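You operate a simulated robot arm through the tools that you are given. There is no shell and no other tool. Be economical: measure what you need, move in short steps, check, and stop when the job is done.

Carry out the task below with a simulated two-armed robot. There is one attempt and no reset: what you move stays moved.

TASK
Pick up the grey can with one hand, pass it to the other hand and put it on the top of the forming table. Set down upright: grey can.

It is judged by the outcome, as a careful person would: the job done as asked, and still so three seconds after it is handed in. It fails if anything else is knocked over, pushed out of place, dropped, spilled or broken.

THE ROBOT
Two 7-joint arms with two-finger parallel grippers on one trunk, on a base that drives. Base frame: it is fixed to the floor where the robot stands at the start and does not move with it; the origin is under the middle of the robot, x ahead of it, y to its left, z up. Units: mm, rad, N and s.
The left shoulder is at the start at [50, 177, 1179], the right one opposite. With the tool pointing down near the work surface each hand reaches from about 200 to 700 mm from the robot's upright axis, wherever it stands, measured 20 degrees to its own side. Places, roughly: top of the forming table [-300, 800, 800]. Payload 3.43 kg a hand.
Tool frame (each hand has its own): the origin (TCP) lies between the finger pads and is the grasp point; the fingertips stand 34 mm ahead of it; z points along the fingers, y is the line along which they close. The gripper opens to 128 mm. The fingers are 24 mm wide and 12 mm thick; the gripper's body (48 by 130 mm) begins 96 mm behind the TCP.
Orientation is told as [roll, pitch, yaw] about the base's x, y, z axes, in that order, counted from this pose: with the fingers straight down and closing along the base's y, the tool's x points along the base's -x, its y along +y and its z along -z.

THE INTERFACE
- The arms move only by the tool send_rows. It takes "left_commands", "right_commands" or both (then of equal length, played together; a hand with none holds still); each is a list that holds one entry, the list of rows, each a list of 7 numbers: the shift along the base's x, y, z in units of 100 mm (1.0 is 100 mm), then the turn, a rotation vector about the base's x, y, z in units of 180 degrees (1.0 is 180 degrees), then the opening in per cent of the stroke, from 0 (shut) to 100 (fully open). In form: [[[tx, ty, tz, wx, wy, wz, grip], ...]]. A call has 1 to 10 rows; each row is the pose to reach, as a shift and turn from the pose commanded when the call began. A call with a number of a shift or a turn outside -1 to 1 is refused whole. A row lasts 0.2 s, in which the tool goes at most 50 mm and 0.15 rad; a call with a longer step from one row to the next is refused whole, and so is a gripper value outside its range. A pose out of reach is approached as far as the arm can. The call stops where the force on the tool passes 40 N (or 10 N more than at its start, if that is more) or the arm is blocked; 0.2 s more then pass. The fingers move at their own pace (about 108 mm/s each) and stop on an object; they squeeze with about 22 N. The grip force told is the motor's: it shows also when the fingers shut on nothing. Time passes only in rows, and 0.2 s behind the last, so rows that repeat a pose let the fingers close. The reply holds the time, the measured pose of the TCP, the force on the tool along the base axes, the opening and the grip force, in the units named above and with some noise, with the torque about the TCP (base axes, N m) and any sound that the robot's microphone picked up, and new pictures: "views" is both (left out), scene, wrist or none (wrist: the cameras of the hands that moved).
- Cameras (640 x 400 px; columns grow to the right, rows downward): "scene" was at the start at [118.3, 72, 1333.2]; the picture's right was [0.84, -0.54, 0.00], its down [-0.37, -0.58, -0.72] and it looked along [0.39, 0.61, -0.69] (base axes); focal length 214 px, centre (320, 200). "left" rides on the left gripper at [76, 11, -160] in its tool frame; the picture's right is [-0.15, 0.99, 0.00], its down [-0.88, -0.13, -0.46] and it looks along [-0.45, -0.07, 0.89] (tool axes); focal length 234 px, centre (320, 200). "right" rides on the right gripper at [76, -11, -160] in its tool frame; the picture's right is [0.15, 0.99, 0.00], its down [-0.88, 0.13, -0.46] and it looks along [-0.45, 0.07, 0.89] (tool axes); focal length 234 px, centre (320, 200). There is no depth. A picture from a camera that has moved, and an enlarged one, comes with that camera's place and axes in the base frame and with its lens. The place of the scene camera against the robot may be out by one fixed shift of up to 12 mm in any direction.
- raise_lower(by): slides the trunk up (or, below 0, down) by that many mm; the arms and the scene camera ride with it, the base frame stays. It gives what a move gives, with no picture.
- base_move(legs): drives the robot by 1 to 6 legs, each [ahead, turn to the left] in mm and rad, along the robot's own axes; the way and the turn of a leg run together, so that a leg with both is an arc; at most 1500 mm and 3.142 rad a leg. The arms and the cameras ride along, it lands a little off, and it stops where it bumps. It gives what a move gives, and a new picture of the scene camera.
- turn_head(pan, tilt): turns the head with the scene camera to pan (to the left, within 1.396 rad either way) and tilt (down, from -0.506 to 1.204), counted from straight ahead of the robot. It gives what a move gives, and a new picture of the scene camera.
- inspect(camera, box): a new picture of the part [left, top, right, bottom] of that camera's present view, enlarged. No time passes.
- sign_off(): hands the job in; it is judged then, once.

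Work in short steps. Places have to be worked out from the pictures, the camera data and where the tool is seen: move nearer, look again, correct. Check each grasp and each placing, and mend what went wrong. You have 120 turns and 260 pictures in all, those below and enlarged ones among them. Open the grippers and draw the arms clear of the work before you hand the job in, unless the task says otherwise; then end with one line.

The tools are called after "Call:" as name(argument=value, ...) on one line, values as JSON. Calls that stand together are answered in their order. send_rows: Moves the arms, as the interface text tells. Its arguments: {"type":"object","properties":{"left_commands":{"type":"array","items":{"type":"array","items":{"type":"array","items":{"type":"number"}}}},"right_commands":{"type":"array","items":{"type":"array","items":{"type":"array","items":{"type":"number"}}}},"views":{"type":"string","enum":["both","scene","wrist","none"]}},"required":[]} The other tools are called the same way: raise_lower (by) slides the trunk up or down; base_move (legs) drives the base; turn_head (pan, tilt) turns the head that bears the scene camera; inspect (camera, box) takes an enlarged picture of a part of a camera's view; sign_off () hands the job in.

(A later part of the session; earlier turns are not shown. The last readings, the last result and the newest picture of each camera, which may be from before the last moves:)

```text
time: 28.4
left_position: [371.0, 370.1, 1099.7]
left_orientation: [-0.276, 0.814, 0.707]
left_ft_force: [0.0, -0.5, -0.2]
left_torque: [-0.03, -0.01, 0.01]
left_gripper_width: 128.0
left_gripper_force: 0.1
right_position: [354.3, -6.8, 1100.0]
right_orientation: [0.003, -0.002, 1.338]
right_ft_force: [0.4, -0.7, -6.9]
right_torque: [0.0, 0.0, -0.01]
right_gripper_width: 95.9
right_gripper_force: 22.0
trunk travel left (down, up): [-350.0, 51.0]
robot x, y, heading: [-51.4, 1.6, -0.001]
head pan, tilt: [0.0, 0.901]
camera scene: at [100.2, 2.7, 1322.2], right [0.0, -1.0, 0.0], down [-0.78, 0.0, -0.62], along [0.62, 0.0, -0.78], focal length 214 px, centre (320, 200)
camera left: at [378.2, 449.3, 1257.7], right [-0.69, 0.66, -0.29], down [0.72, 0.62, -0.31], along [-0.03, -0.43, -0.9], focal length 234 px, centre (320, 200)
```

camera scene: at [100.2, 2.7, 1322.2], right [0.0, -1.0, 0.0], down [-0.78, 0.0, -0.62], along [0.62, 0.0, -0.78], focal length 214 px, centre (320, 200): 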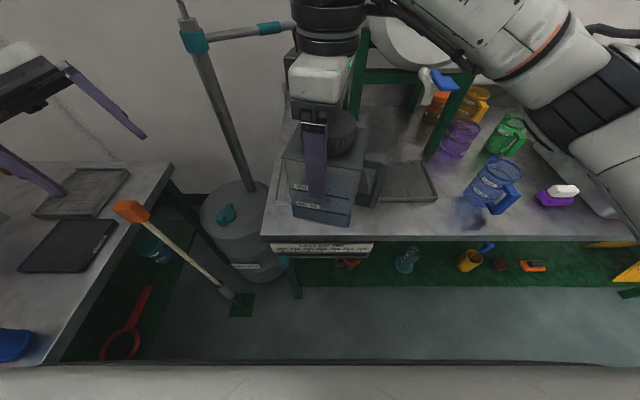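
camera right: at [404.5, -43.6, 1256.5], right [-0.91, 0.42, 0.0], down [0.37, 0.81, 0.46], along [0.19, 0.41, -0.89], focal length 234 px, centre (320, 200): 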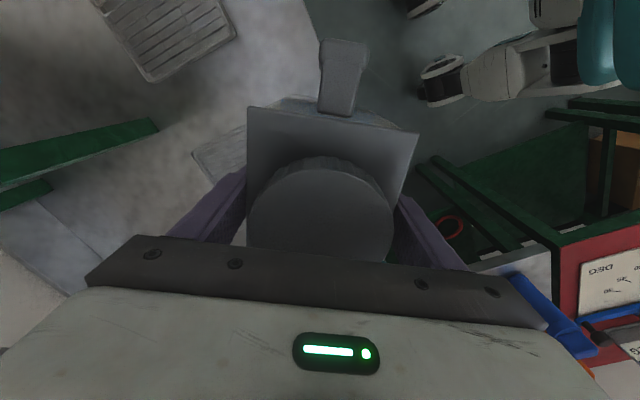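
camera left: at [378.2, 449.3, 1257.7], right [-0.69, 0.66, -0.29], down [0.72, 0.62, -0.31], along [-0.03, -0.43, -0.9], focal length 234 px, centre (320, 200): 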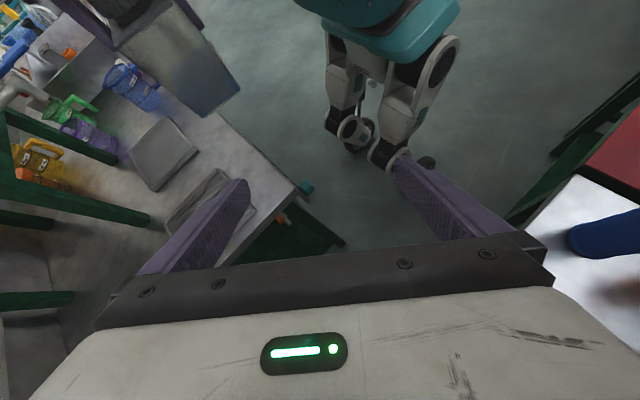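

The rotation works. I complete it and move inward to about y 290.

Call:
send_rows(left_commands=[[[0.07, -0.2, 0, -0.0215, 0.0272, 0.0308, 100], [0.14, -0.4, 0, -0.043, 0.0543, 0.0615, 100], [0.21, -0.6, 0, -0.0645, 0.0815, 0.0923, 100], [0.28, -0.8, 0, -0.086, 0.1087, 0.123, 100], [0.28, -0.8, 0, -0.086, 0.1087, 0.123, 100], [0.28, -0.8, 0, -0.086, 0.1087, 0.123, 100]]], views="both")

```text
time: 29.9
left_position: [349.2, 293.5, 1111.7]
left_orientation: [-0.005, 1.177, 1.347]
left_ft_force: [0.3, 0.2, -0.3]
left_torque: [-0.01, -0.01, -0.02]
left_gripper_width: 128.0
left_gripper_force: 0.1
left hand out of reach, approached as far as the arm can: row 3, 4, 5, 6
right_position: [355.0, -8.0, 1099.3]
right_orientation: [0.002, -0.001, 1.338]
right_ft_force: [-0.8, 0.2, -5.8]
right_torque: [0.01, -0.02, 0.0]
right_gripper_width: 95.9
right_gripper_force: 22.0
trunk travel left (down, up): [-350.0, 51.0]
robot x, y, heading: [-50.2, -0.2, -0.003]
head pan, tilt: [0.0, 0.901]
camera scene: at [99.9, 2.5, 1322.3], right [0.0, -1.0, 0.0], down [-0.78, 0.0, -0.62], along [0.62, 0.0, -0.78], focal length 214 px, centre (320, 200)
camera left: at [363.5, 412.8, 1242.5], right [-0.95, 0.27, -0.14], down [0.29, 0.71, -0.64], along [-0.07, -0.65, -0.76], focal length 234 px, centre (320, 200)
```

scene: 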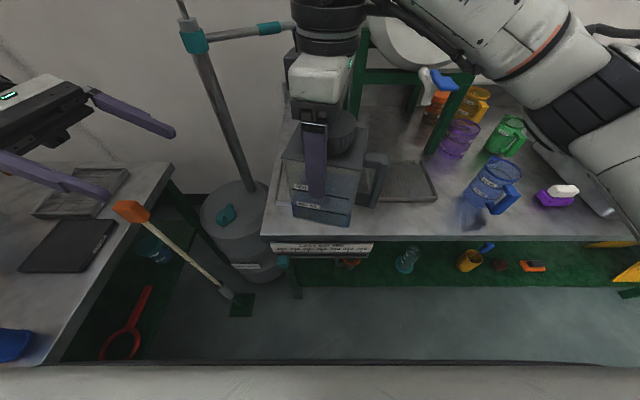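
left: 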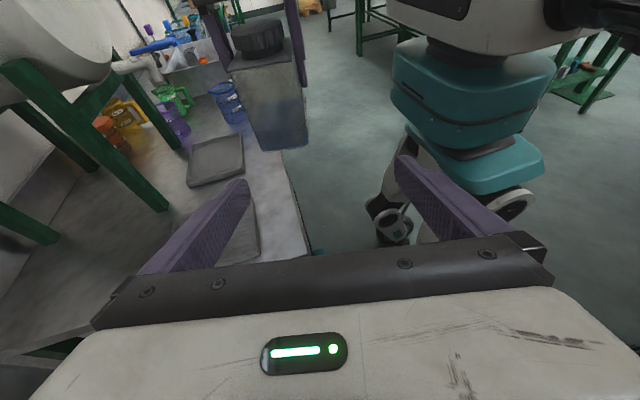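

The orientation is nearly as wanted (yaw 1.347, 22° below horizontal). I move further toward the can and read where the hand ends.

Call:
send_rows(left_commands=[[[0, -0.3, -0.05, 0, 0, 0, 100], [0, -0.6, -0.1, 0, 0, 0, 100], [0, -0.9, -0.15, 0, 0, 0, 100], [0, -0.9, -0.15, 0, 0, 0, 100]]], views="none")

```text
time: 30.9
left_position: [322.6, 212.6, 1100.5]
left_orientation: [-0.003, 1.194, 1.348]
left_ft_force: [0.1, 0.8, -0.3]
left_torque: [0.02, -0.01, 0.01]
left_gripper_width: 128.2
left_gripper_force: 0.0
left hand out of reach, approached as far as the arm can: row 1, 2, 3, 4
right_position: [354.1, -8.9, 1101.2]
right_orientation: [0.003, -0.002, 1.339]
right_ft_force: [0.0, -0.3, -6.0]
right_torque: [0.07, -0.03, 0.0]
right_gripper_width: 95.9
right_gripper_force: 22.0
trunk travel left (down, up): [-350.0, 51.0]
robot x, y, heading: [-49.1, 0.1, -0.001]
head pan, tilt: [0.0, 0.901]
```

The left hand's reach in x is limited in this orientation. Moving the meeting point to the robot's right should ease it, so I test shifting the can to y≈−100.

Call:
send_rows(right_commands=[[[0, -0.3, 0, 0, 0, 0, 0], [0, -0.6, 0, 0, 0, 0, 0], [0, -0.9, 0, 0, 0, 0, 0], [0, -0.9, 0, 0, 0, 0, 0]]], left_commands=[[[0, -0.3, -0.1, 0, 0, 0, 100], [0, -0.6, -0.2, 0, 0, 0, 100], [0, -0.9, -0.3, 0, 0, 0, 100], [0, -0.9, -0.3, 0, 0, 0, 100]]], views="scene")

```text
time: 31.9
left_position: [293.7, 133.3, 1082.6]
left_orientation: [-0.003, 1.196, 1.346]
left_ft_force: [0.4, 0.1, -0.4]
left_torque: [-0.04, -0.01, 0.02]
left_gripper_width: 128.2
left_gripper_force: 0.1
left hand out of reach, approached as far as the arm can: row 1, 2, 3, 4
right_position: [333.9, -88.1, 1098.1]
right_orientation: [-0.001, 0.0, 1.347]
right_ft_force: [-0.1, 0.0, -5.7]
right_torque: [0.05, 0.0, -0.03]
right_gripper_width: 95.8
right_gripper_force: 22.2
right hand out of reach, approached as far as the arm can: row 1, 2, 3, 4
trunk travel left (down, up): [-350.0, 51.0]
robot x, y, heading: [-54.2, 0.4, 0.0]
head pan, tilt: [0.0, 0.901]
camera scene: at [99.9, 3.1, 1322.3], right [0.0, -1.0, 0.0], down [-0.78, 0.0, -0.62], along [0.62, 0.0, -0.78], focal length 214 px, centre (320, 200)
```

scene: 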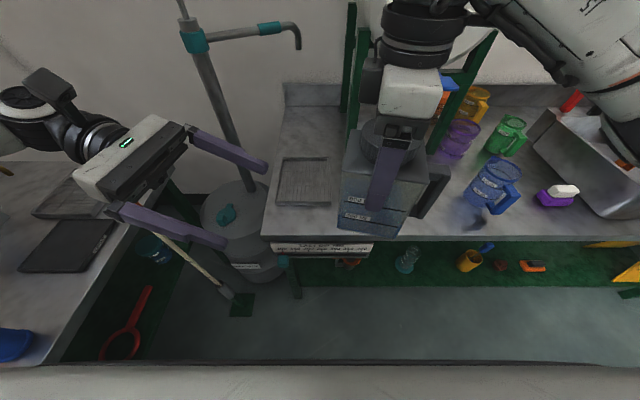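

Both arms have trade-offs here. I test whether tilting the left hand more downward (about 17° more) frees its reach in x.

Call:
send_rows(left_commands=[[[0, 0, 0, 0.045, -0.011, 0, 100], [0, 0, 0, 0.09, -0.021, 0, 100], [0, 0, 0, 0.09, -0.021, 0, 100], [0.2, 0, 0, 0.09, -0.021, 0, 100], [0.4, 0, 0, 0.09, -0.021, 0, 100], [0.4, 0, 0, 0.09, -0.021, 0, 100]]], views="none")

```text
time: 33.2
left_position: [333.7, 132.9, 1081.6]
left_orientation: [0.005, 0.929, 1.345]
left_ft_force: [-0.7, -0.2, 1.0]
left_torque: [0.0, -0.05, 0.03]
left_gripper_width: 128.0
left_gripper_force: 0.1
right_position: [333.1, -89.1, 1097.7]
right_orientation: [-0.002, -0.003, 1.348]
right_ft_force: [0.9, -0.1, -6.4]
right_torque: [0.05, 0.0, -0.04]
right_gripper_width: 95.7
right_gripper_force: 22.4
trunk travel left (down, up): [-350.0, 51.0]
robot x, y, heading: [-52.1, 0.1, -0.004]
head pan, tilt: [0.0, 0.901]
```

With a 37° tilt the left hand follows exactly. I move it to a pre-grasp about 130 mm back along its pointing line from the can.

Call:
send_rows(left_commands=[[[0.06, -0.25, 0.04, 0, 0, 0, 100], [0.12, -0.5, 0.08, 0, 0, 0, 100], [0.18, -0.75, 0.08, 0, 0, 0, 100], [0.24, -0.98, 0.08, 0, 0, 0, 100], [0.24, -0.98, 0.08, 0, 0, 0, 100]]], views="both")

```text
time: 34.5
left_position: [358.8, 35.3, 1089.7]
left_orientation: [0.005, 0.93, 1.343]
left_ft_force: [1.0, -0.2, -0.6]
left_torque: [-0.02, -0.01, -0.03]
left_gripper_width: 127.8
left_gripper_force: 0.0
right_position: [332.9, -87.4, 1097.0]
right_orientation: [-0.001, 0.002, 1.347]
right_ft_force: [0.2, -1.0, -6.4]
right_torque: [0.04, -0.02, -0.03]
right_gripper_width: 95.7
right_gripper_force: 22.6
trunk travel left (down, up): [-350.0, 51.0]
robot x, y, heading: [-49.9, -1.5, -0.0]
head pan, tilt: [0.0, 0.901]
camera scene: at [99.8, 2.6, 1322.3], right [0.0, -1.0, 0.0], down [-0.78, 0.0, -0.62], along [0.62, 0.0, -0.78], focal length 214 px, centre (320, 200)
camera left: at [366.1, 118.3, 1245.9], right [-0.94, 0.31, -0.11], down [0.33, 0.84, -0.43], along [-0.04, -0.45, -0.89], focal length 234 px, centre (320, 200)
```

scene: 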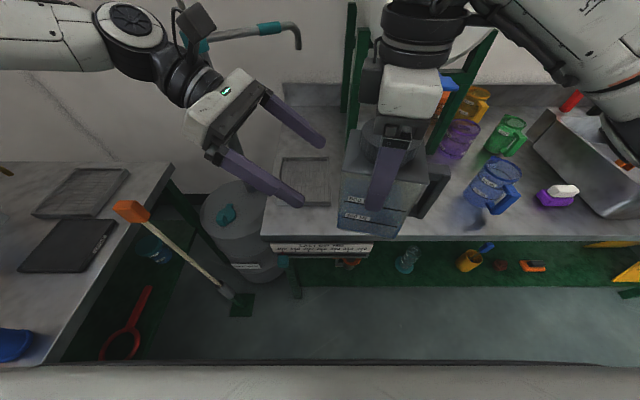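
left: 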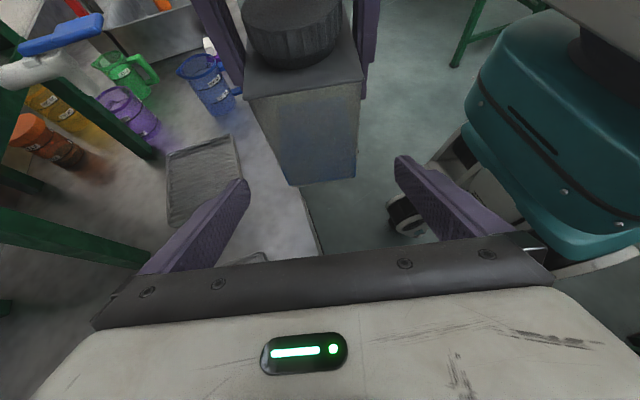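

The left camera shows the can's back face centred between the open fingers, with its bottom near z≈967. I advance halfway.

Call:
send_rows(left_commands=[[[-0.05, -0.22, -0.13, 0, 0, 0, 100], [-0.1, -0.45, -0.27, 0, 0, 0, 100], [-0.14, -0.65, -0.39, 0, 0, 0, 100], [-0.14, -0.65, -0.39, 0, 0, 0, 100]]], views="both")

```text
time: 35.5
left_position: [343.3, -29.9, 1053.1]
left_orientation: [0.002, 0.931, 1.345]
left_ft_force: [-0.2, 0.3, 0.0]
left_torque: [-0.01, -0.02, -0.02]
left_gripper_width: 128.0
left_gripper_force: 0.1
right_position: [333.4, -87.0, 1097.5]
right_orientation: [-0.003, 0.001, 1.346]
right_ft_force: [0.0, 0.2, -5.2]
right_torque: [-0.01, 0.04, 0.0]
right_gripper_width: 95.7
right_gripper_force: 21.8
trunk travel left (down, up): [-350.0, 51.0]
robot x, y, heading: [-53.6, -0.2, -0.003]
head pan, tilt: [0.0, 0.901]
camera scene: at [99.9, 2.6, 1322.3], right [0.0, -1.0, 0.0], down [-0.78, 0.0, -0.62], along [0.62, 0.0, -0.78], focal length 214 px, centre (320, 200)
camera left: at [351.9, 53.1, 1207.6], right [-0.94, 0.31, -0.11], down [0.33, 0.84, -0.43], along [-0.04, -0.45, -0.89], focal length 234 px, centre (320, 200)
```

scene: 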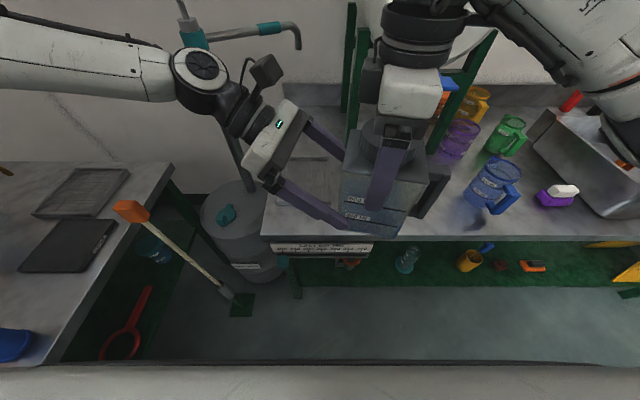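
left: 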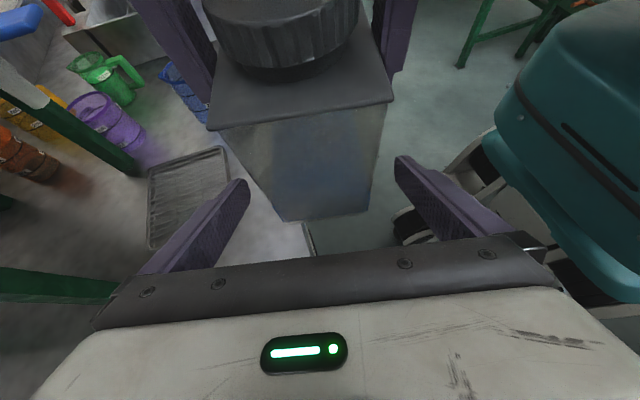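

Triangulation puts the can's bottom at z≈962, so the approach line is good. I complete the advance.

Call:
send_rows(left_commands=[[[-0.03, -0.2, -0.12, 0, 0, 0, 100], [-0.07, -0.38, -0.22, 0, 0, 0, 100], [-0.09, -0.53, -0.32, 0, 0, 0, 100], [-0.09, -0.53, -0.32, 0, 0, 0, 100]]], views="both")

```text
time: 36.5
left_position: [324.4, -45.5, 1036.4]
left_orientation: [-0.004, 0.93, 1.343]
left_ft_force: [11.3, 1.8, 2.1]
left_torque: [-0.13, -0.01, 0.3]
left_gripper_width: 128.1
left_gripper_force: 0.2
left hand out of reach, approached as far as the arm can: row 1, 2, 3, 4
right_position: [331.2, -89.5, 1096.2]
right_orientation: [0.005, 0.002, 1.351]
right_ft_force: [-11.9, -1.2, -8.6]
right_torque: [-0.01, 0.74, 0.21]
right_gripper_width: 95.6
right_gripper_force: 21.6
trunk travel left (down, up): [-350.0, 51.0]
robot x, y, heading: [-50.1, 4.1, 0.001]
head pan, tilt: [0.0, 0.901]
camera scene: at [100.0, 2.4, 1322.3], right [0.0, -1.0, 0.0], down [-0.78, 0.0, -0.62], along [0.62, 0.0, -0.78], focal length 214 px, centre (320, 200)
camera left: at [331.1, 37.2, 1191.7], right [-0.94, 0.3, -0.12], down [0.33, 0.84, -0.43], along [-0.03, -0.45, -0.89], focal length 234 px, centre (320, 200)
```

scene: 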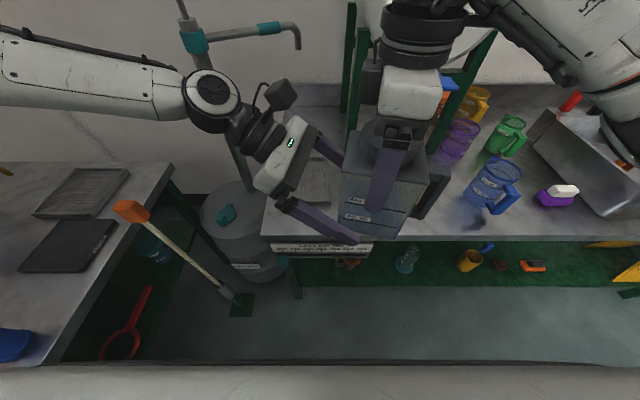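
left: 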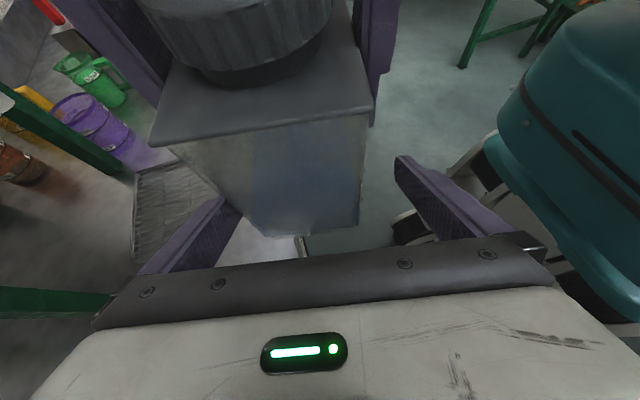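

The left hand met its reach limit and slid sideways, touching the can lightly (11 N). I back it off, then move both hands together to a closer meeting point at about (300, −30).

Call:
send_rows(left_commands=[[[0.16, 0.08, 0.08, 0, 0, 0, 100], [0.19, 0.2, 0.18, 0, 0, 0, 100], [0.2, 0.4, 0.28, 0, 0, 0, 100], [0.2, 0.4, 0.28, 0, 0, 0, 100]]], views="none")

Call:
send_rows(left_commands=[[[-0.1, 0.2, 0, 0, 0, 0, 100], [-0.2, 0.4, 0, 0, 0, 0, 100], [-0.33, 0.58, 0, 0, 0, 0, 100], [-0.33, 0.58, 0, 0, 0, 0, 100]]], right_commands=[[[-0.1, 0.2, 0, 0, 0, 0, 0], [-0.2, 0.4, 0, 0, 0, 0, 0], [-0.33, 0.58, 0, 0, 0, 0, 0], [-0.33, 0.58, 0, 0, 0, 0, 0]]], views="both")

```text
time: 37.5
left_position: [341.7, -6.1, 1063.9]
left_orientation: [0.006, 0.929, 1.343]
left_ft_force: [-0.9, -0.9, 0.4]
left_torque: [0.0, -0.03, -0.05]
left_gripper_width: 128.0
left_gripper_force: 0.1
right_position: [331.9, -88.2, 1097.1]
right_orientation: [-0.001, -0.002, 1.347]
right_ft_force: [0.9, 0.1, -7.2]
right_torque: [0.04, 0.0, 0.02]
right_gripper_width: 96.0
right_gripper_force: 21.8
trunk travel left (down, up): [-350.0, 51.0]
robot x, y, heading: [-50.2, -1.3, -0.004]
head pan, tilt: [0.0, 0.901]
```

```text
time: 38.5
left_position: [308.0, 51.9, 1063.1]
left_orientation: [0.005, 0.929, 1.344]
left_ft_force: [0.7, 0.2, -0.1]
left_torque: [0.01, -0.02, 0.01]
left_gripper_width: 128.3
left_gripper_force: 0.1
right_position: [298.2, -31.1, 1097.6]
right_orientation: [0.0, 0.0, 1.35]
right_ft_force: [0.5, 0.5, -6.5]
right_torque: [0.02, 0.01, -0.02]
right_gripper_width: 95.8
right_gripper_force: 22.1
trunk travel left (down, up): [-350.0, 51.0]
robot x, y, heading: [-45.4, 0.6, 0.002]
head pan, tilt: [0.0, 0.901]
camera scene: at [100.2, 1.9, 1322.2], right [0.0, -1.0, 0.0], down [-0.78, 0.0, -0.62], along [0.62, 0.0, -0.78], focal length 214 px, centre (320, 200)
camera right: at [292.7, -108.0, 1257.5], right [-1.0, 0.07, 0.0], down [0.07, 0.89, 0.46], along [0.03, 0.46, -0.89], focal length 234 px, centre (320, 200)
camera left: at [316.5, 134.1, 1218.8], right [-0.94, 0.31, -0.11], down [0.33, 0.84, -0.43], along [-0.04, -0.45, -0.89], focal length 234 px, centre (320, 200)
```

scene: 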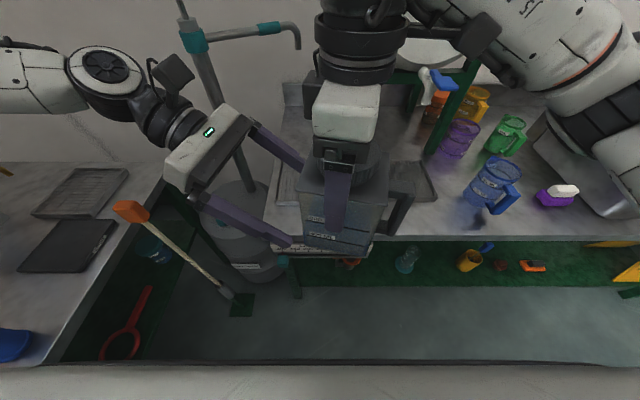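
right: 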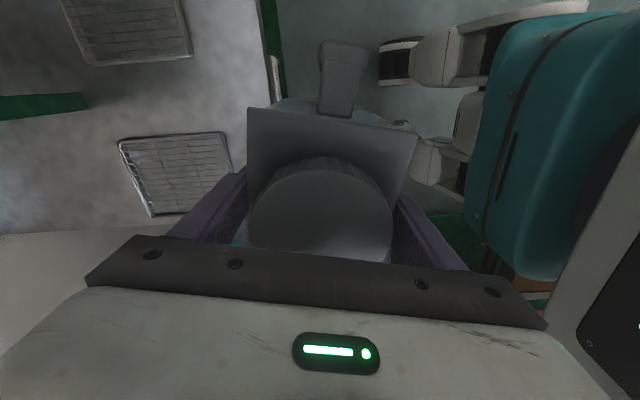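
left: 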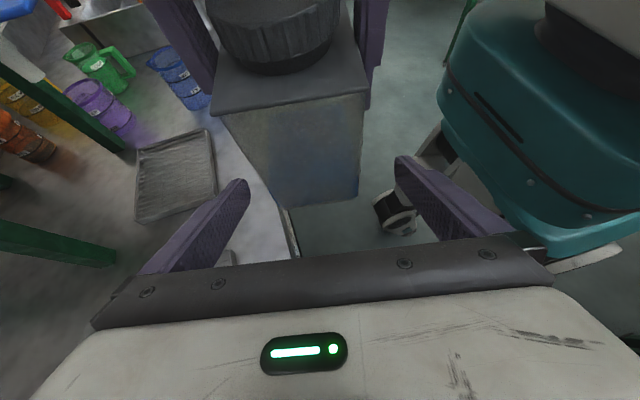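

I'm about 8 mm off laterally. I correct that first and then advance to the grasp point.

Call:
send_rows(left_commands=[[[0.07, -0.05, -0.06, 0, 0, 0, 100], [0.04, -0.2, -0.14, 0, 0, 0, 100], [0.0, -0.4, -0.24, 0, 0, 0, 100], [-0.04, -0.6, -0.33, 0, 0, 0, 100], [-0.08, -0.79, -0.41, 0, 0, 0, 100], [-0.08, -0.79, -0.41, 0, 0, 0, 100]]], views="both")

```text
time: 39.9
left_position: [300.5, -26.4, 1022.5]
left_orientation: [0.003, 0.931, 1.343]
left_ft_force: [-0.7, 0.6, 0.5]
left_torque: [-0.01, -0.03, 0.02]
left_gripper_width: 128.2
left_gripper_force: 0.1
right_position: [299.1, -31.6, 1097.9]
right_orientation: [0.0, -0.001, 1.35]
right_ft_force: [-0.4, 0.8, -6.8]
right_torque: [0.03, 0.01, -0.03]
right_gripper_width: 95.9
right_gripper_force: 22.1
trunk travel left (down, up): [-350.0, 51.0]
robot x, y, heading: [-47.3, -1.2, -0.006]
head pan, tilt: [0.0, 0.901]
camera scene: at [99.8, 2.6, 1322.3], right [0.0, -1.0, 0.0], down [-0.78, 0.0, -0.62], along [0.62, 0.0, -0.78], focal length 214 px, centre (320, 200)
camera left: at [308.7, 55.4, 1178.4], right [-0.94, 0.31, -0.11], down [0.33, 0.84, -0.43], along [-0.04, -0.45, -0.89], focal length 234 px, centre (320, 200)
```

scene: 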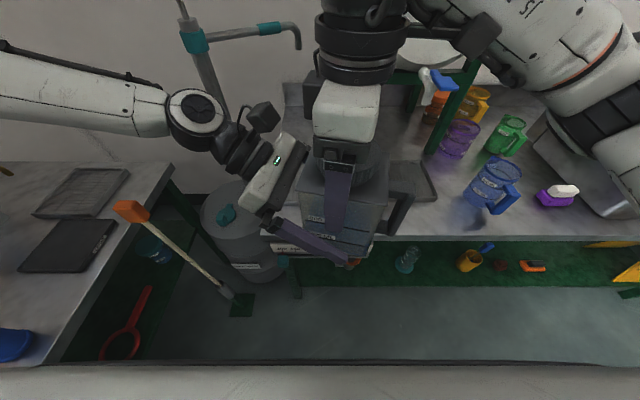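
left: 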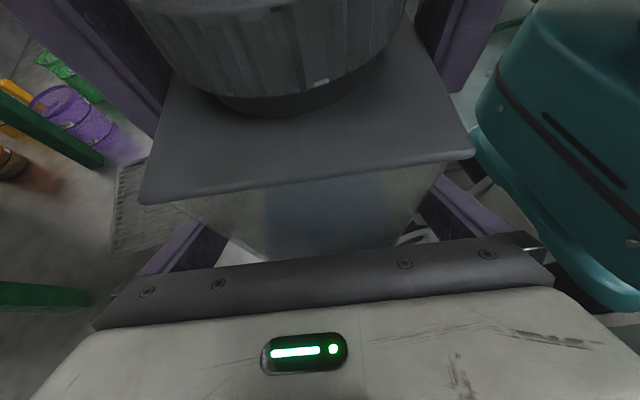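

The left hand is in place around the lower body without contact. I close the left gripper while the right holds.

Call:
send_rows(left_commands=[[[0, 0, 0, 0, 0, 0, 0], [0, 0, 0, 0, 0, 0, 0], [0, 0, 0, 0, 0, 0, 0], [0, 0, 0, 0, 0, 0, 0], [0, 0, 0, 0, 0, 0, 0]]], views="both")

```text
time: 41.0
left_position: [300.1, -28.6, 1022.3]
left_orientation: [0.004, 0.929, 1.342]
left_ft_force: [-9.9, 3.5, -0.2]
left_torque: [-0.65, -1.26, 1.08]
left_gripper_width: 96.4
left_gripper_force: 22.3
right_position: [300.1, -31.5, 1098.0]
right_orientation: [-0.003, -0.001, 1.347]
right_ft_force: [9.7, -4.1, -5.3]
right_torque: [0.38, 0.48, -1.15]
right_gripper_width: 95.9
right_gripper_force: 22.0
trunk travel left (down, up): [-350.0, 51.0]
robot x, y, heading: [-47.3, -3.5, -0.0]
head pan, tilt: [0.0, 0.901]
camera scene: at [99.9, 2.4, 1322.3], right [0.0, -1.0, 0.0], down [-0.78, 0.0, -0.62], along [0.62, 0.0, -0.78], focal length 214 px, centre (320, 200)
camera left: at [308.4, 55.5, 1178.4], right [-0.94, 0.31, -0.11], down [0.33, 0.84, -0.43], along [-0.04, -0.45, -0.89], focal length 234 px, centre (320, 200)
```

scene: 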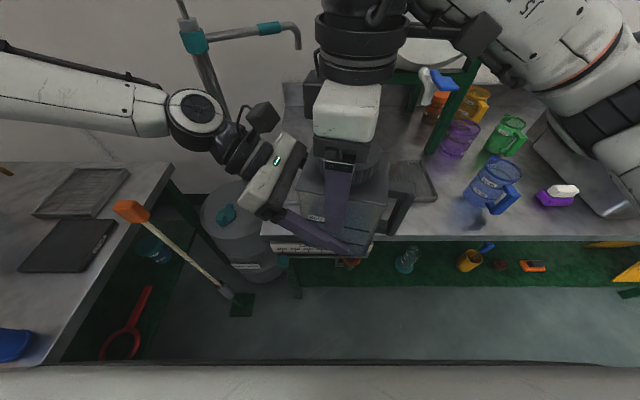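
left: 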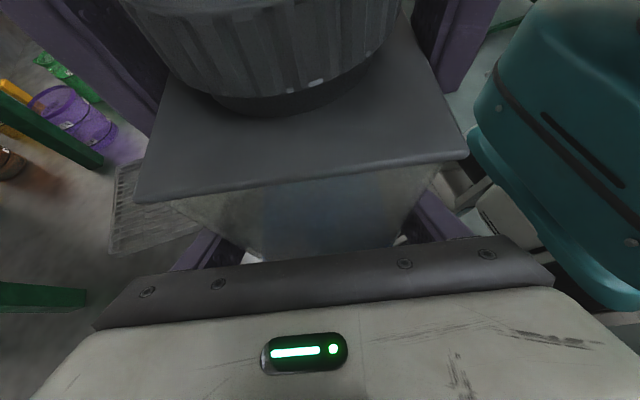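

Both hands hold the can (left 96.4 mm, 22 N). I open the right gripper, keeping both hands still.

Call:
send_rows(right_commands=[[[0, 0, 0, 0, 0, 0, 100], [0, 0, 0, 0, 0, 0, 100], [0, 0, 0, 0, 0, 0, 100], [0, 0, 0, 0, 0, 0, 100]]], left_commands=[[[0, 0, 0, 0, 0, 0, 0], [0, 0, 0, 0, 0, 0, 0], [0, 0, 0, 0, 0, 0, 0], [0, 0, 0, 0, 0, 0, 0]]], views="both")

```text
time: 42.0
left_position: [301.5, -27.8, 1022.2]
left_orientation: [0.005, 0.928, 1.344]
left_ft_force: [0.7, 0.2, 0.2]
left_torque: [0.06, 0.01, 0.0]
left_gripper_width: 95.9
left_gripper_force: 22.1
right_position: [299.2, -29.8, 1098.1]
right_orientation: [0.0, 0.001, 1.348]
right_ft_force: [0.1, 0.1, 0.4]
right_torque: [0.0, -0.02, -0.01]
right_gripper_width: 127.9
right_gripper_force: 0.0
trunk travel left (down, up): [-350.0, 51.0]
robot x, y, heading: [-46.7, 0.0, -0.003]
head pan, tilt: [0.0, 0.901]
camera scene: at [99.9, 2.5, 1322.3], right [0.0, -1.0, 0.0], down [-0.78, 0.0, -0.62], along [0.62, 0.0, -0.78], focal length 214 px, centre (320, 200)
camera right: at [292.6, -107.6, 1257.6], right [-1.0, 0.07, 0.0], down [0.07, 0.89, 0.46], along [0.03, 0.46, -0.89], focal length 234 px, centre (320, 200)
camera left: at [308.9, 55.5, 1178.4], right [-0.94, 0.31, -0.11], down [0.33, 0.84, -0.43], along [-0.04, -0.45, -0.89], focal length 234 px, centre (320, 200)
```

scene: 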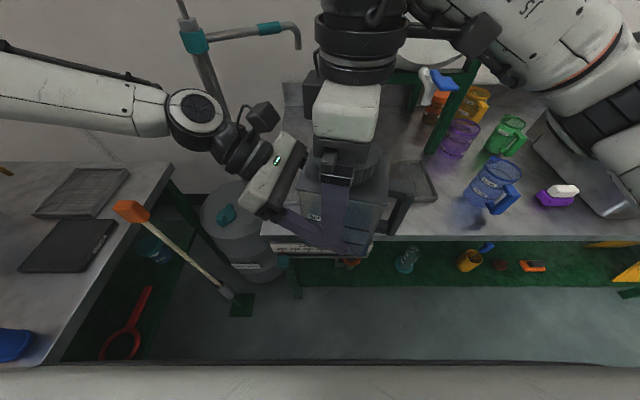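
right: 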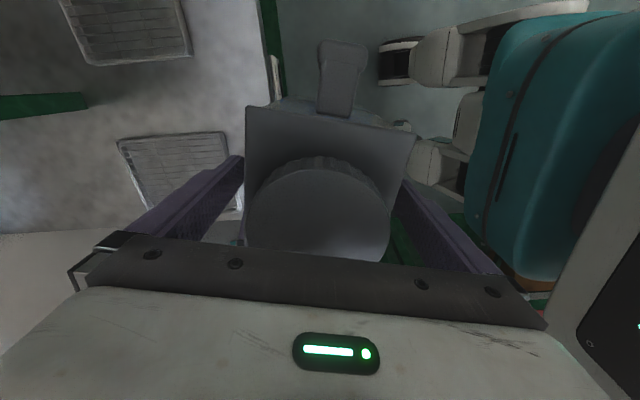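
left: 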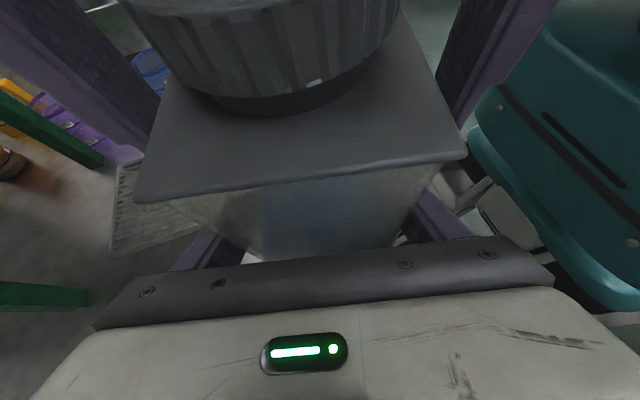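

The right is open and the left still holds. I raise the right hand straight up, clear of the cap.

Call:
send_rows(right_commands=[[[0, 0, 0.15, 0, 0, 0, 100], [0, 0, 0.35, 0, 0, 0, 100], [0, 0, 0.6, 0, 0, 0, 100], [0, 0, 0.8, 0, 0, 0, 100], [0, 0, 0.95, 0, 0, 0, 100], [0, 0, 0.95, 0, 0, 0, 100]]], views="both")

```text
time: 43.5
left_position: [301.2, -26.5, 1022.3]
left_orientation: [0.006, 0.931, 1.344]
left_ft_force: [0.1, 0.0, -0.6]
left_torque: [0.06, 0.01, 0.01]
left_gripper_width: 96.0
left_gripper_force: 22.1
right_position: [297.7, -29.8, 1193.3]
right_orientation: [0.001, 0.0, 1.35]
right_ft_force: [0.1, 0.3, -0.6]
right_torque: [0.03, 0.01, 0.01]
right_gripper_width: 127.8
right_gripper_force: 0.2
trunk travel left (down, up): [-350.0, 51.0]
robot x, y, heading: [-51.1, -2.4, 0.002]
head pan, tilt: [0.0, 0.901]
camera scene: at [100.0, 2.4, 1322.3], right [0.0, -1.0, 0.0], down [-0.78, 0.0, -0.62], along [0.62, 0.0, -0.78], focal length 214 px, centre (320, 200)
camera right: at [291.9, -107.2, 1352.8], right [-1.0, 0.07, 0.0], down [0.07, 0.89, 0.46], along [0.03, 0.45, -0.89], focal length 234 px, centre (320, 200)
```

scene: 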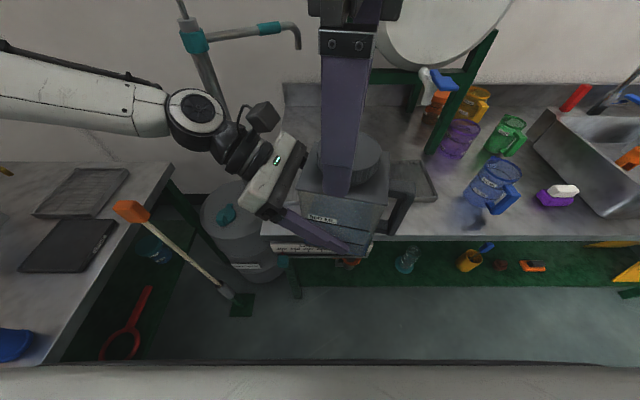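
right: 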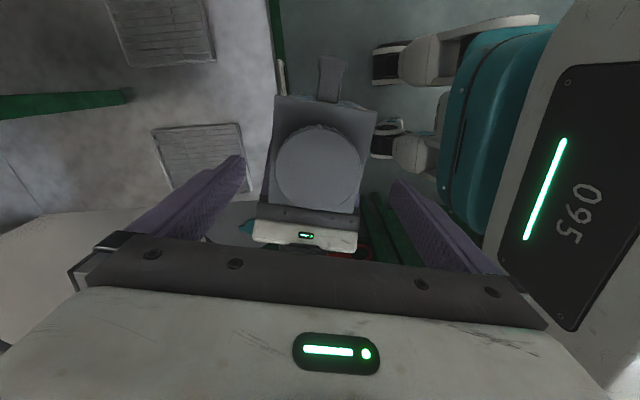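

The can is now held by the left hand alone, upright. I move the right hand away to the robot's right while turning its yaw back.

Call:
send_rows(right_commands=[[[0, -0.15, 0.05, 0, 0, -0.03, 100], [0.05, -0.4, 0.05, 0, 0, -0.07, 100], [0.1, -0.7, 0.05, 0, 0, -0.11, 100], [0.15, -0.95, 0, 0, 0, -0.15, 100], [0.2, -1.0, 0, 0, 0, -0.19, 100], [0.2, -1.0, 0, 0, 0, -0.235, 100], [0.2, -1.0, 0, 0, 0, -0.28, 100], [0.2, -1.0, 0, 0, 0, -0.32, 100], [0.2, -1.0, 0, 0, 0, -0.36, 100]]], views="scene")

Call:
send_rows(right_commands=[[[0, -0.4, 0, 0, 0, 0, 100], [0, -0.8, 0, 0, 0, 0, 100], [0, -1.0, 0, 0, 0, 0, 100], [0, -1.0, 0, 0, 0, 0, 100]]], views="none")

Call:
turn_head(pan=1.39, tilt=0.7)

```text
time: 45.5
left_position: [299.9, -27.5, 1022.8]
left_orientation: [0.005, 0.931, 1.344]
left_ft_force: [-0.2, 0.4, -0.7]
left_torque: [0.08, 0.0, -0.01]
left_gripper_width: 96.2
left_gripper_force: 21.7
right_position: [318.8, -131.5, 1191.9]
right_orientation: [0.0, -0.001, 0.217]
right_ft_force: [-0.5, 0.0, 0.1]
right_torque: [0.04, -0.02, -0.01]
right_gripper_width: 128.3
right_gripper_force: 0.1
trunk travel left (down, up): [-350.0, 51.0]
robot x, y, heading: [-52.7, -1.7, -0.003]
head pan, tilt: [0.0, 0.901]
camera scene: at [99.9, 2.5, 1322.3], right [0.0, -1.0, 0.0], down [-0.78, 0.0, -0.62], along [0.62, 0.0, -0.78], focal length 214 px, centre (320, 200)
```

scene: 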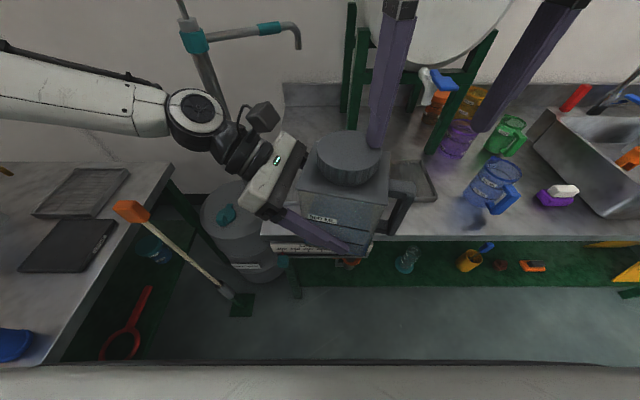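

```text
time: 46.5
left_position: [301.3, -28.2, 1023.4]
left_orientation: [0.007, 0.932, 1.345]
left_ft_force: [0.1, -0.6, 0.2]
left_torque: [0.07, 0.03, 0.04]
left_gripper_width: 96.1
left_gripper_force: 21.6
right_position: [319.1, -229.7, 1193.8]
right_orientation: [-0.002, 0.0, 0.217]
right_ft_force: [-0.3, -0.2, -0.3]
right_torque: [0.01, 0.02, 0.02]
right_gripper_width: 127.9
right_gripper_force: 0.1
trunk travel left (down, up): [-350.0, 51.0]
robot x, y, heading: [-46.9, 1.0, 0.0]
head pan, tilt: [0.0, 0.901]
```

```text
time: 48.0
left_position: [300.9, -27.2, 1021.7]
left_orientation: [0.005, 0.927, 1.344]
left_ft_force: [0.4, -0.9, 0.6]
left_torque: [0.08, 0.01, -0.02]
left_gripper_width: 95.7
left_gripper_force: 21.7
right_position: [319.0, -229.7, 1193.9]
right_orientation: [-0.001, 0.0, 0.219]
right_ft_force: [-0.1, 0.2, 0.2]
right_torque: [-0.04, 0.05, 0.03]
right_gripper_width: 128.1
right_gripper_force: 0.0
trunk travel left (down, up): [-350.0, 51.0]
robot x, y, heading: [-50.6, 0.1, 0.003]
head pan, tilt: [1.389, 0.7]
camera scene: at [39.8, 86.0, 1338.5], right [0.98, -0.18, 0.0], down [-0.12, -0.63, -0.76], along [0.14, 0.75, -0.64], focal length 214 px, centre (320, 200)
```

scene: 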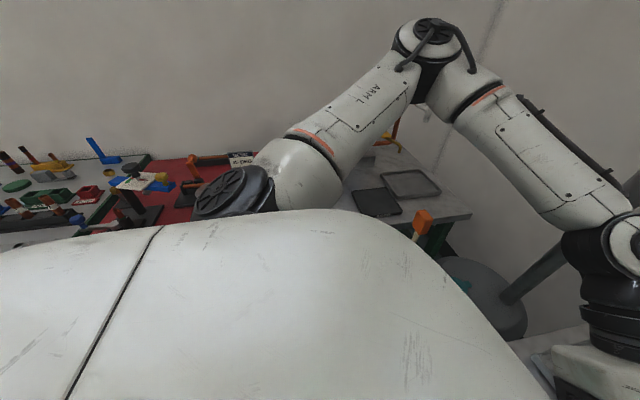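

The hand-over is done and the right hand is clear. I turn the base left in stages to face the forming table, looking as I go.

Call:
base_move(legs=[[0, 0.8]])

Call:
turn_head(pan=0.9, tilt=0.6)

```text
time: 50.5
left_position: [212.0, 234.6, 1021.6]
left_orientation: [0.004, 0.929, 2.152]
left_ft_force: [-0.6, 0.1, 0.3]
left_torque: [0.02, 0.01, 0.02]
left_gripper_width: 95.8
left_gripper_force: 22.2
right_position: [371.9, 107.5, 1194.7]
right_orientation: [0.0, 0.001, 1.027]
right_ft_force: [0.9, -0.8, -0.5]
right_torque: [-0.02, -0.04, -0.01]
right_gripper_width: 127.7
right_gripper_force: 0.1
trunk travel left (down, up): [-350.0, 51.0]
robot x, y, heading: [-51.2, 2.6, 0.808]
head pan, tilt: [1.389, 0.7]
camera scene: at [-47.3, 122.4, 1338.4], right [0.81, 0.59, 0.0], down [0.38, -0.52, -0.76], along [-0.45, 0.62, -0.64], focal length 214 px, centre (320, 200)
```

scene: 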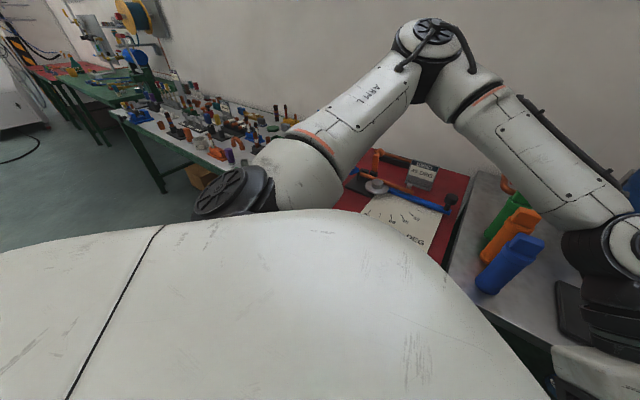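

```text
time: 51.4
left_position: [212.2, 235.3, 1021.3]
left_orientation: [0.006, 0.929, 2.151]
left_ft_force: [-0.5, -0.3, 0.3]
left_torque: [0.05, 0.04, -0.02]
left_gripper_width: 95.7
left_gripper_force: 22.1
right_position: [371.7, 108.3, 1194.1]
right_orientation: [0.0, 0.001, 1.026]
right_ft_force: [0.2, -0.2, -0.4]
right_torque: [0.01, 0.01, -0.01]
right_gripper_width: 128.1
right_gripper_force: 0.1
trunk travel left (down, up): [-350.0, 51.0]
robot x, y, heading: [-52.1, -0.2, 0.807]
head pan, tilt: [0.901, 0.6]
camera scene: at [-9.5, 140.9, 1347.1], right [0.99, 0.14, 0.0], down [0.08, -0.56, -0.82], along [-0.11, 0.82, -0.57], focal length 214 px, centre (320, 200)
```

scene: 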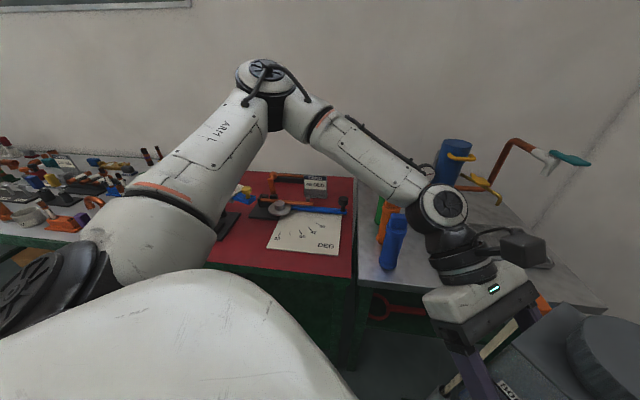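

The red-topped table with the bending tool and degree plate is at the given place of the forming table, with its near edge around y≈555. I turn further to face it.

Call:
base_move(legs=[[0, 0.8]])

Call:
turn_head(pan=0.7, tilt=0.6)

```text
time: 53.9
left_position: [-36.1, 352.0, 1022.6]
left_orientation: [0.005, 0.93, 2.953]
left_ft_force: [-0.6, -0.3, 0.1]
left_torque: [0.02, 0.05, 0.01]
left_gripper_width: 95.9
left_gripper_force: 21.4
right_position: [165.7, 376.8, 1193.2]
right_orientation: [0.0, -0.001, 1.826]
right_ft_force: [0.6, -0.4, 1.2]
right_torque: [0.0, 0.0, -0.01]
right_gripper_width: 127.8
right_gripper_force: 0.1
trunk travel left (down, up): [-350.0, 51.0]
robot x, y, heading: [-51.6, -1.9, 1.609]
head pan, tilt: [0.901, 0.6]
camera scene: at [-120.1, 125.1, 1347.0], right [0.59, 0.81, 0.0], down [0.46, -0.33, -0.82], along [-0.67, 0.49, -0.57], focal length 214 px, centre (320, 200)
```

scene: 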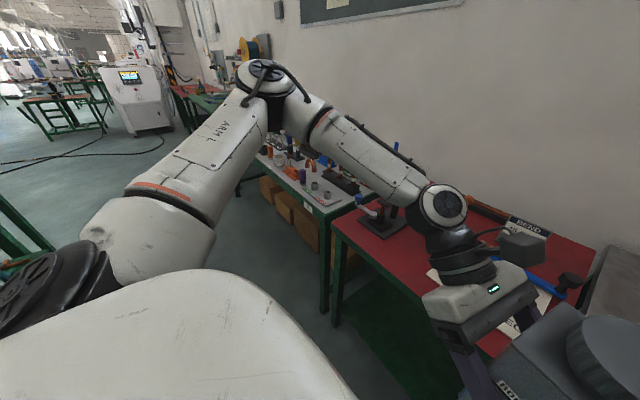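

```text
time: 54.6
left_position: [-35.4, 350.7, 1023.6]
left_orientation: [0.007, 0.928, 2.956]
left_ft_force: [-0.3, 0.1, 0.7]
left_torque: [0.04, 0.04, 0.0]
left_gripper_width: 95.9
left_gripper_force: 22.2
right_position: [166.8, 377.2, 1194.0]
right_orientation: [0.0, -0.002, 1.826]
right_ft_force: [-0.2, -0.9, -0.4]
right_torque: [-0.02, -0.01, -0.02]
right_gripper_width: 128.0
right_gripper_force: 0.0
trunk travel left (down, up): [-350.0, 51.0]
robot x, y, heading: [-51.4, 0.8, 1.608]
head pan, tilt: [0.7, 0.6]
camera scene: at [-108.0, 138.2, 1347.1], right [0.74, 0.67, 0.0], down [0.38, -0.42, -0.82], along [-0.56, 0.61, -0.57], focal length 214 px, centre (320, 200)
```

scene: 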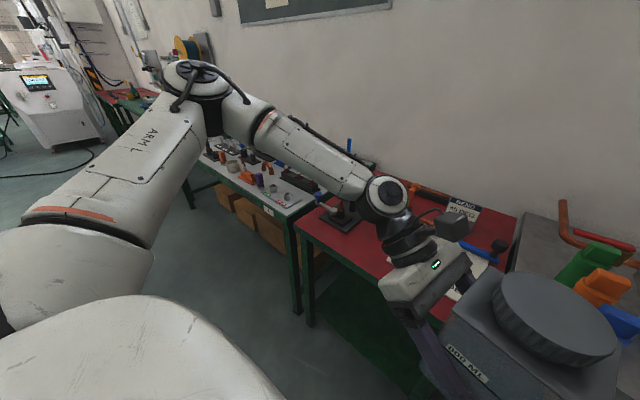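

I look ahead and slightly left to map the red table top.

Call:
turn_head(pan=0.35, tilt=0.65)

Call:
turn_head(pan=0.0, tilt=0.65)

```text
time: 55.5
left_position: [-36.2, 350.3, 1021.3]
left_orientation: [0.004, 0.929, 2.951]
left_ft_force: [0.3, 0.2, -0.6]
left_torque: [0.03, 0.06, 0.04]
left_gripper_width: 96.1
left_gripper_force: 21.7
right_position: [165.0, 378.0, 1194.9]
right_orientation: [-0.001, -0.002, 1.825]
right_ft_force: [-0.7, -0.6, 1.0]
right_torque: [0.0, 0.0, 0.02]
right_gripper_width: 127.7
right_gripper_force: 0.0
trunk travel left (down, up): [-350.0, 51.0]
robot x, y, heading: [-51.2, -0.4, 1.609]
head pan, tilt: [0.351, 0.649]
camera scene: at [-81.5, 153.1, 1342.8], right [0.93, 0.38, 0.0], down [0.23, -0.56, -0.8], along [-0.3, 0.74, -0.6], focal length 214 px, centre (320, 200)
```

scene: 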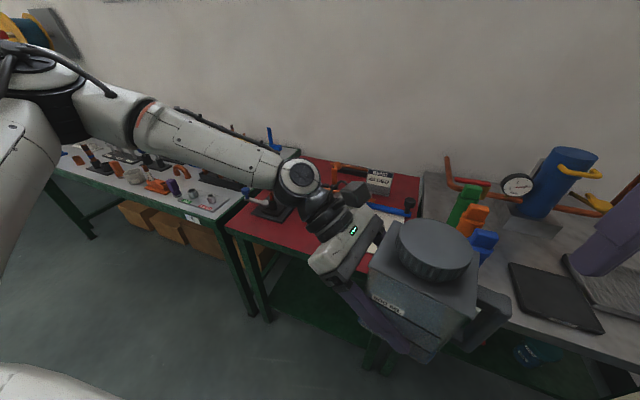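

```text
time: 56.3
left_position: [-35.3, 351.3, 1022.8]
left_orientation: [0.004, 0.929, 2.953]
left_ft_force: [-0.1, 0.1, -0.5]
left_torque: [0.0, 0.07, -0.02]
left_gripper_width: 95.9
left_gripper_force: 22.5
right_position: [167.0, 377.6, 1193.3]
right_orientation: [0.0, 0.0, 1.826]
right_ft_force: [-0.1, -0.8, 0.6]
right_torque: [-0.03, -0.01, 0.01]
right_gripper_width: 128.2
right_gripper_force: 0.1
trunk travel left (down, up): [-350.0, 51.0]
robot x, y, heading: [-49.5, -3.2, 1.608]
head pan, tilt: [0.0, 0.649]
camera scene: at [-51.8, 159.5, 1342.8], right [1.0, 0.04, 0.0], down [0.02, -0.6, -0.8], along [-0.03, 0.8, -0.6], focal length 214 px, centre (320, 200)
```

scene: 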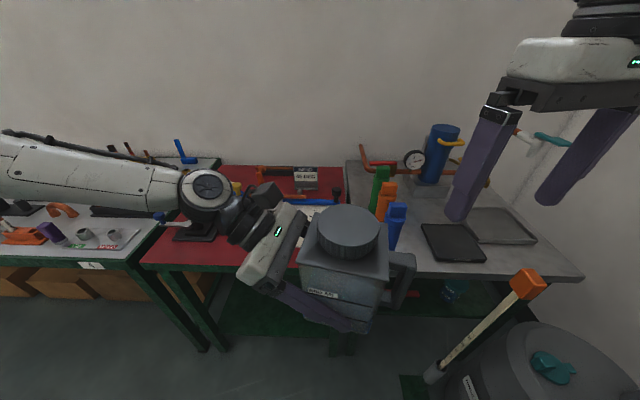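

The red top spans roughly x −617…50, y 546…1130. The degree plate is at its near right and a vise stand at the left. I need a clear view of the free front strip around x≈−300, so I shift the robot left, first turning and looking along the way.

Call:
base_move(legs=[[0, 0.9]])

Call:
turn_head(pan=0.9, tilt=0.5)

```text
time: 59.0
left_position: [-316.5, 229.7, 1022.9]
left_orientation: [0.006, 0.929, -2.43]
left_ft_force: [0.5, 0.1, -0.1]
left_torque: [-0.06, 0.01, 0.03]
left_gripper_width: 95.9
left_gripper_force: 22.7
right_position: [-210.8, 403.5, 1193.6]
right_orientation: [0.0, -0.002, 2.724]
right_ft_force: [-0.2, -0.4, 1.2]
right_torque: [-0.02, -0.05, 0.0]
right_gripper_width: 127.9
right_gripper_force: 0.0
trunk travel left (down, up): [-350.0, 51.0]
robot x, y, heading: [-51.6, -2.0, 2.506]
head pan, tilt: [0.0, 0.649]
camera scene: at [-172.7, 95.5, 1342.8], right [0.59, 0.81, 0.0], down [0.49, -0.36, -0.8], along [-0.64, 0.47, -0.6], focal length 214 px, centre (320, 200)
```

scene: 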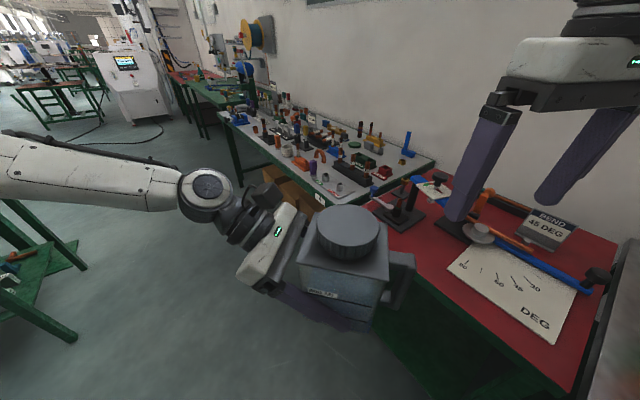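

```text
time: 60.2
left_position: [-315.9, 229.2, 1022.2]
left_orientation: [0.005, 0.928, -2.432]
left_ft_force: [0.0, 0.4, -0.1]
left_torque: [-0.04, 0.03, 0.01]
left_gripper_width: 95.9
left_gripper_force: 21.9
right_position: [-210.7, 404.2, 1194.4]
right_orientation: [0.0, -0.001, 2.725]
right_ft_force: [-0.3, 0.2, 0.3]
right_torque: [-0.03, 0.02, -0.04]
right_gripper_width: 128.1
right_gripper_force: 0.1
trunk travel left (down, up): [-350.0, 51.0]
robot x, y, heading: [-49.1, -0.7, 2.504]
head pan, tilt: [0.901, 0.499]
camera scene: at [-190.4, 20.4, 1356.2], right [-0.26, 0.97, 0.0], down [0.46, 0.13, -0.88], along [-0.85, -0.23, -0.48], focal length 214 px, centre (320, 200)
```

scene: 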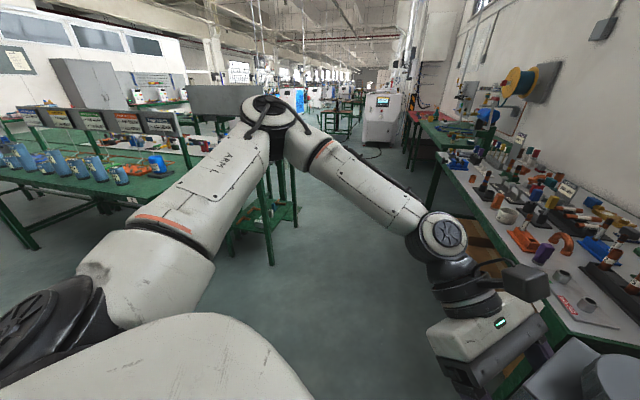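

The heading-2.5 view maps the top well. The degree plate covers x −262…−15, y 620…840, the vise base x −550…−435, y 640…800, and a bender base sits near (−330, 800). The free spot is around (−345, 640), and the hand should come in from the front-left. I test turning the left hand about the vertical so it points more forward.

Call:
send_rows(left_commands=[[[0, 0, 0, 0, 0, 0.045, 0], [0, 0, 0, 0, 0, 0.09, 0], [0, 0, 0, 0, 0, 0.135, 0], [0, 0, 0, 0, 0, 0.18, 0], [0, 0, 0, 0, 0, 0.225, 0], [0, 0, 0, 0, 0, 0.225, 0]]], views="none")

Call:
turn_head(pan=0.0, tilt=0.65)

```text
time: 61.6
left_position: [-356.2, 190.1, 1020.7]
left_orientation: [0.013, 0.933, -1.719]
left_ft_force: [0.7, 0.4, -0.4]
left_torque: [-0.07, 0.02, -0.01]
left_gripper_width: 96.0
left_gripper_force: 21.7
left hand out of reach, approached as far as the arm can: row 3, 4, 5, 6
right_position: [-210.5, 404.0, 1193.7]
right_orientation: [0.001, -0.002, 2.724]
right_ft_force: [0.3, -0.1, -0.2]
right_torque: [0.01, 0.02, 0.0]
right_gripper_width: 127.8
right_gripper_force: 0.1
trunk travel left (down, up): [-350.0, 51.0]
robot x, y, heading: [-49.2, -2.5, 2.509]
head pan, tilt: [0.901, 0.499]
```

```text
time: 62.8
left_position: [-356.5, 191.6, 1020.9]
left_orientation: [0.01, 0.934, -1.725]
left_ft_force: [-0.7, 1.1, 0.9]
left_torque: [-0.09, 0.02, 0.02]
left_gripper_width: 95.6
left_gripper_force: 22.0
right_position: [-210.6, 405.0, 1192.9]
right_orientation: [-0.002, -0.003, 2.723]
right_ft_force: [0.2, 0.2, 0.8]
right_torque: [0.0, 0.01, -0.02]
right_gripper_width: 128.0
right_gripper_force: 0.1
trunk travel left (down, up): [-350.0, 51.0]
robot x, y, heading: [-46.9, -1.7, 2.499]
head pan, tilt: [0.0, 0.649]
camera scene: at [-172.6, 95.6, 1342.8], right [0.59, 0.81, 0.0], down [0.49, -0.36, -0.8], along [-0.64, 0.47, -0.6], focal length 214 px, centre (320, 200)
```

scene: 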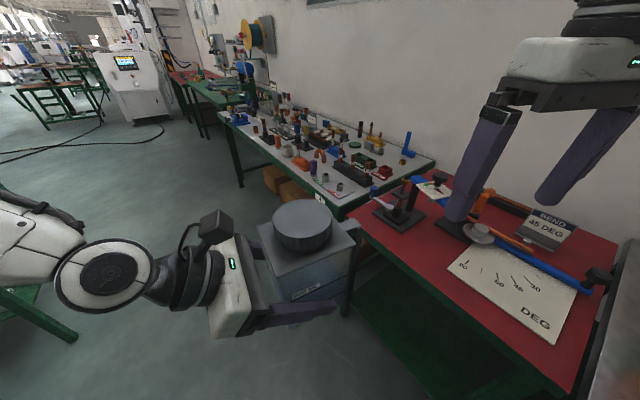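

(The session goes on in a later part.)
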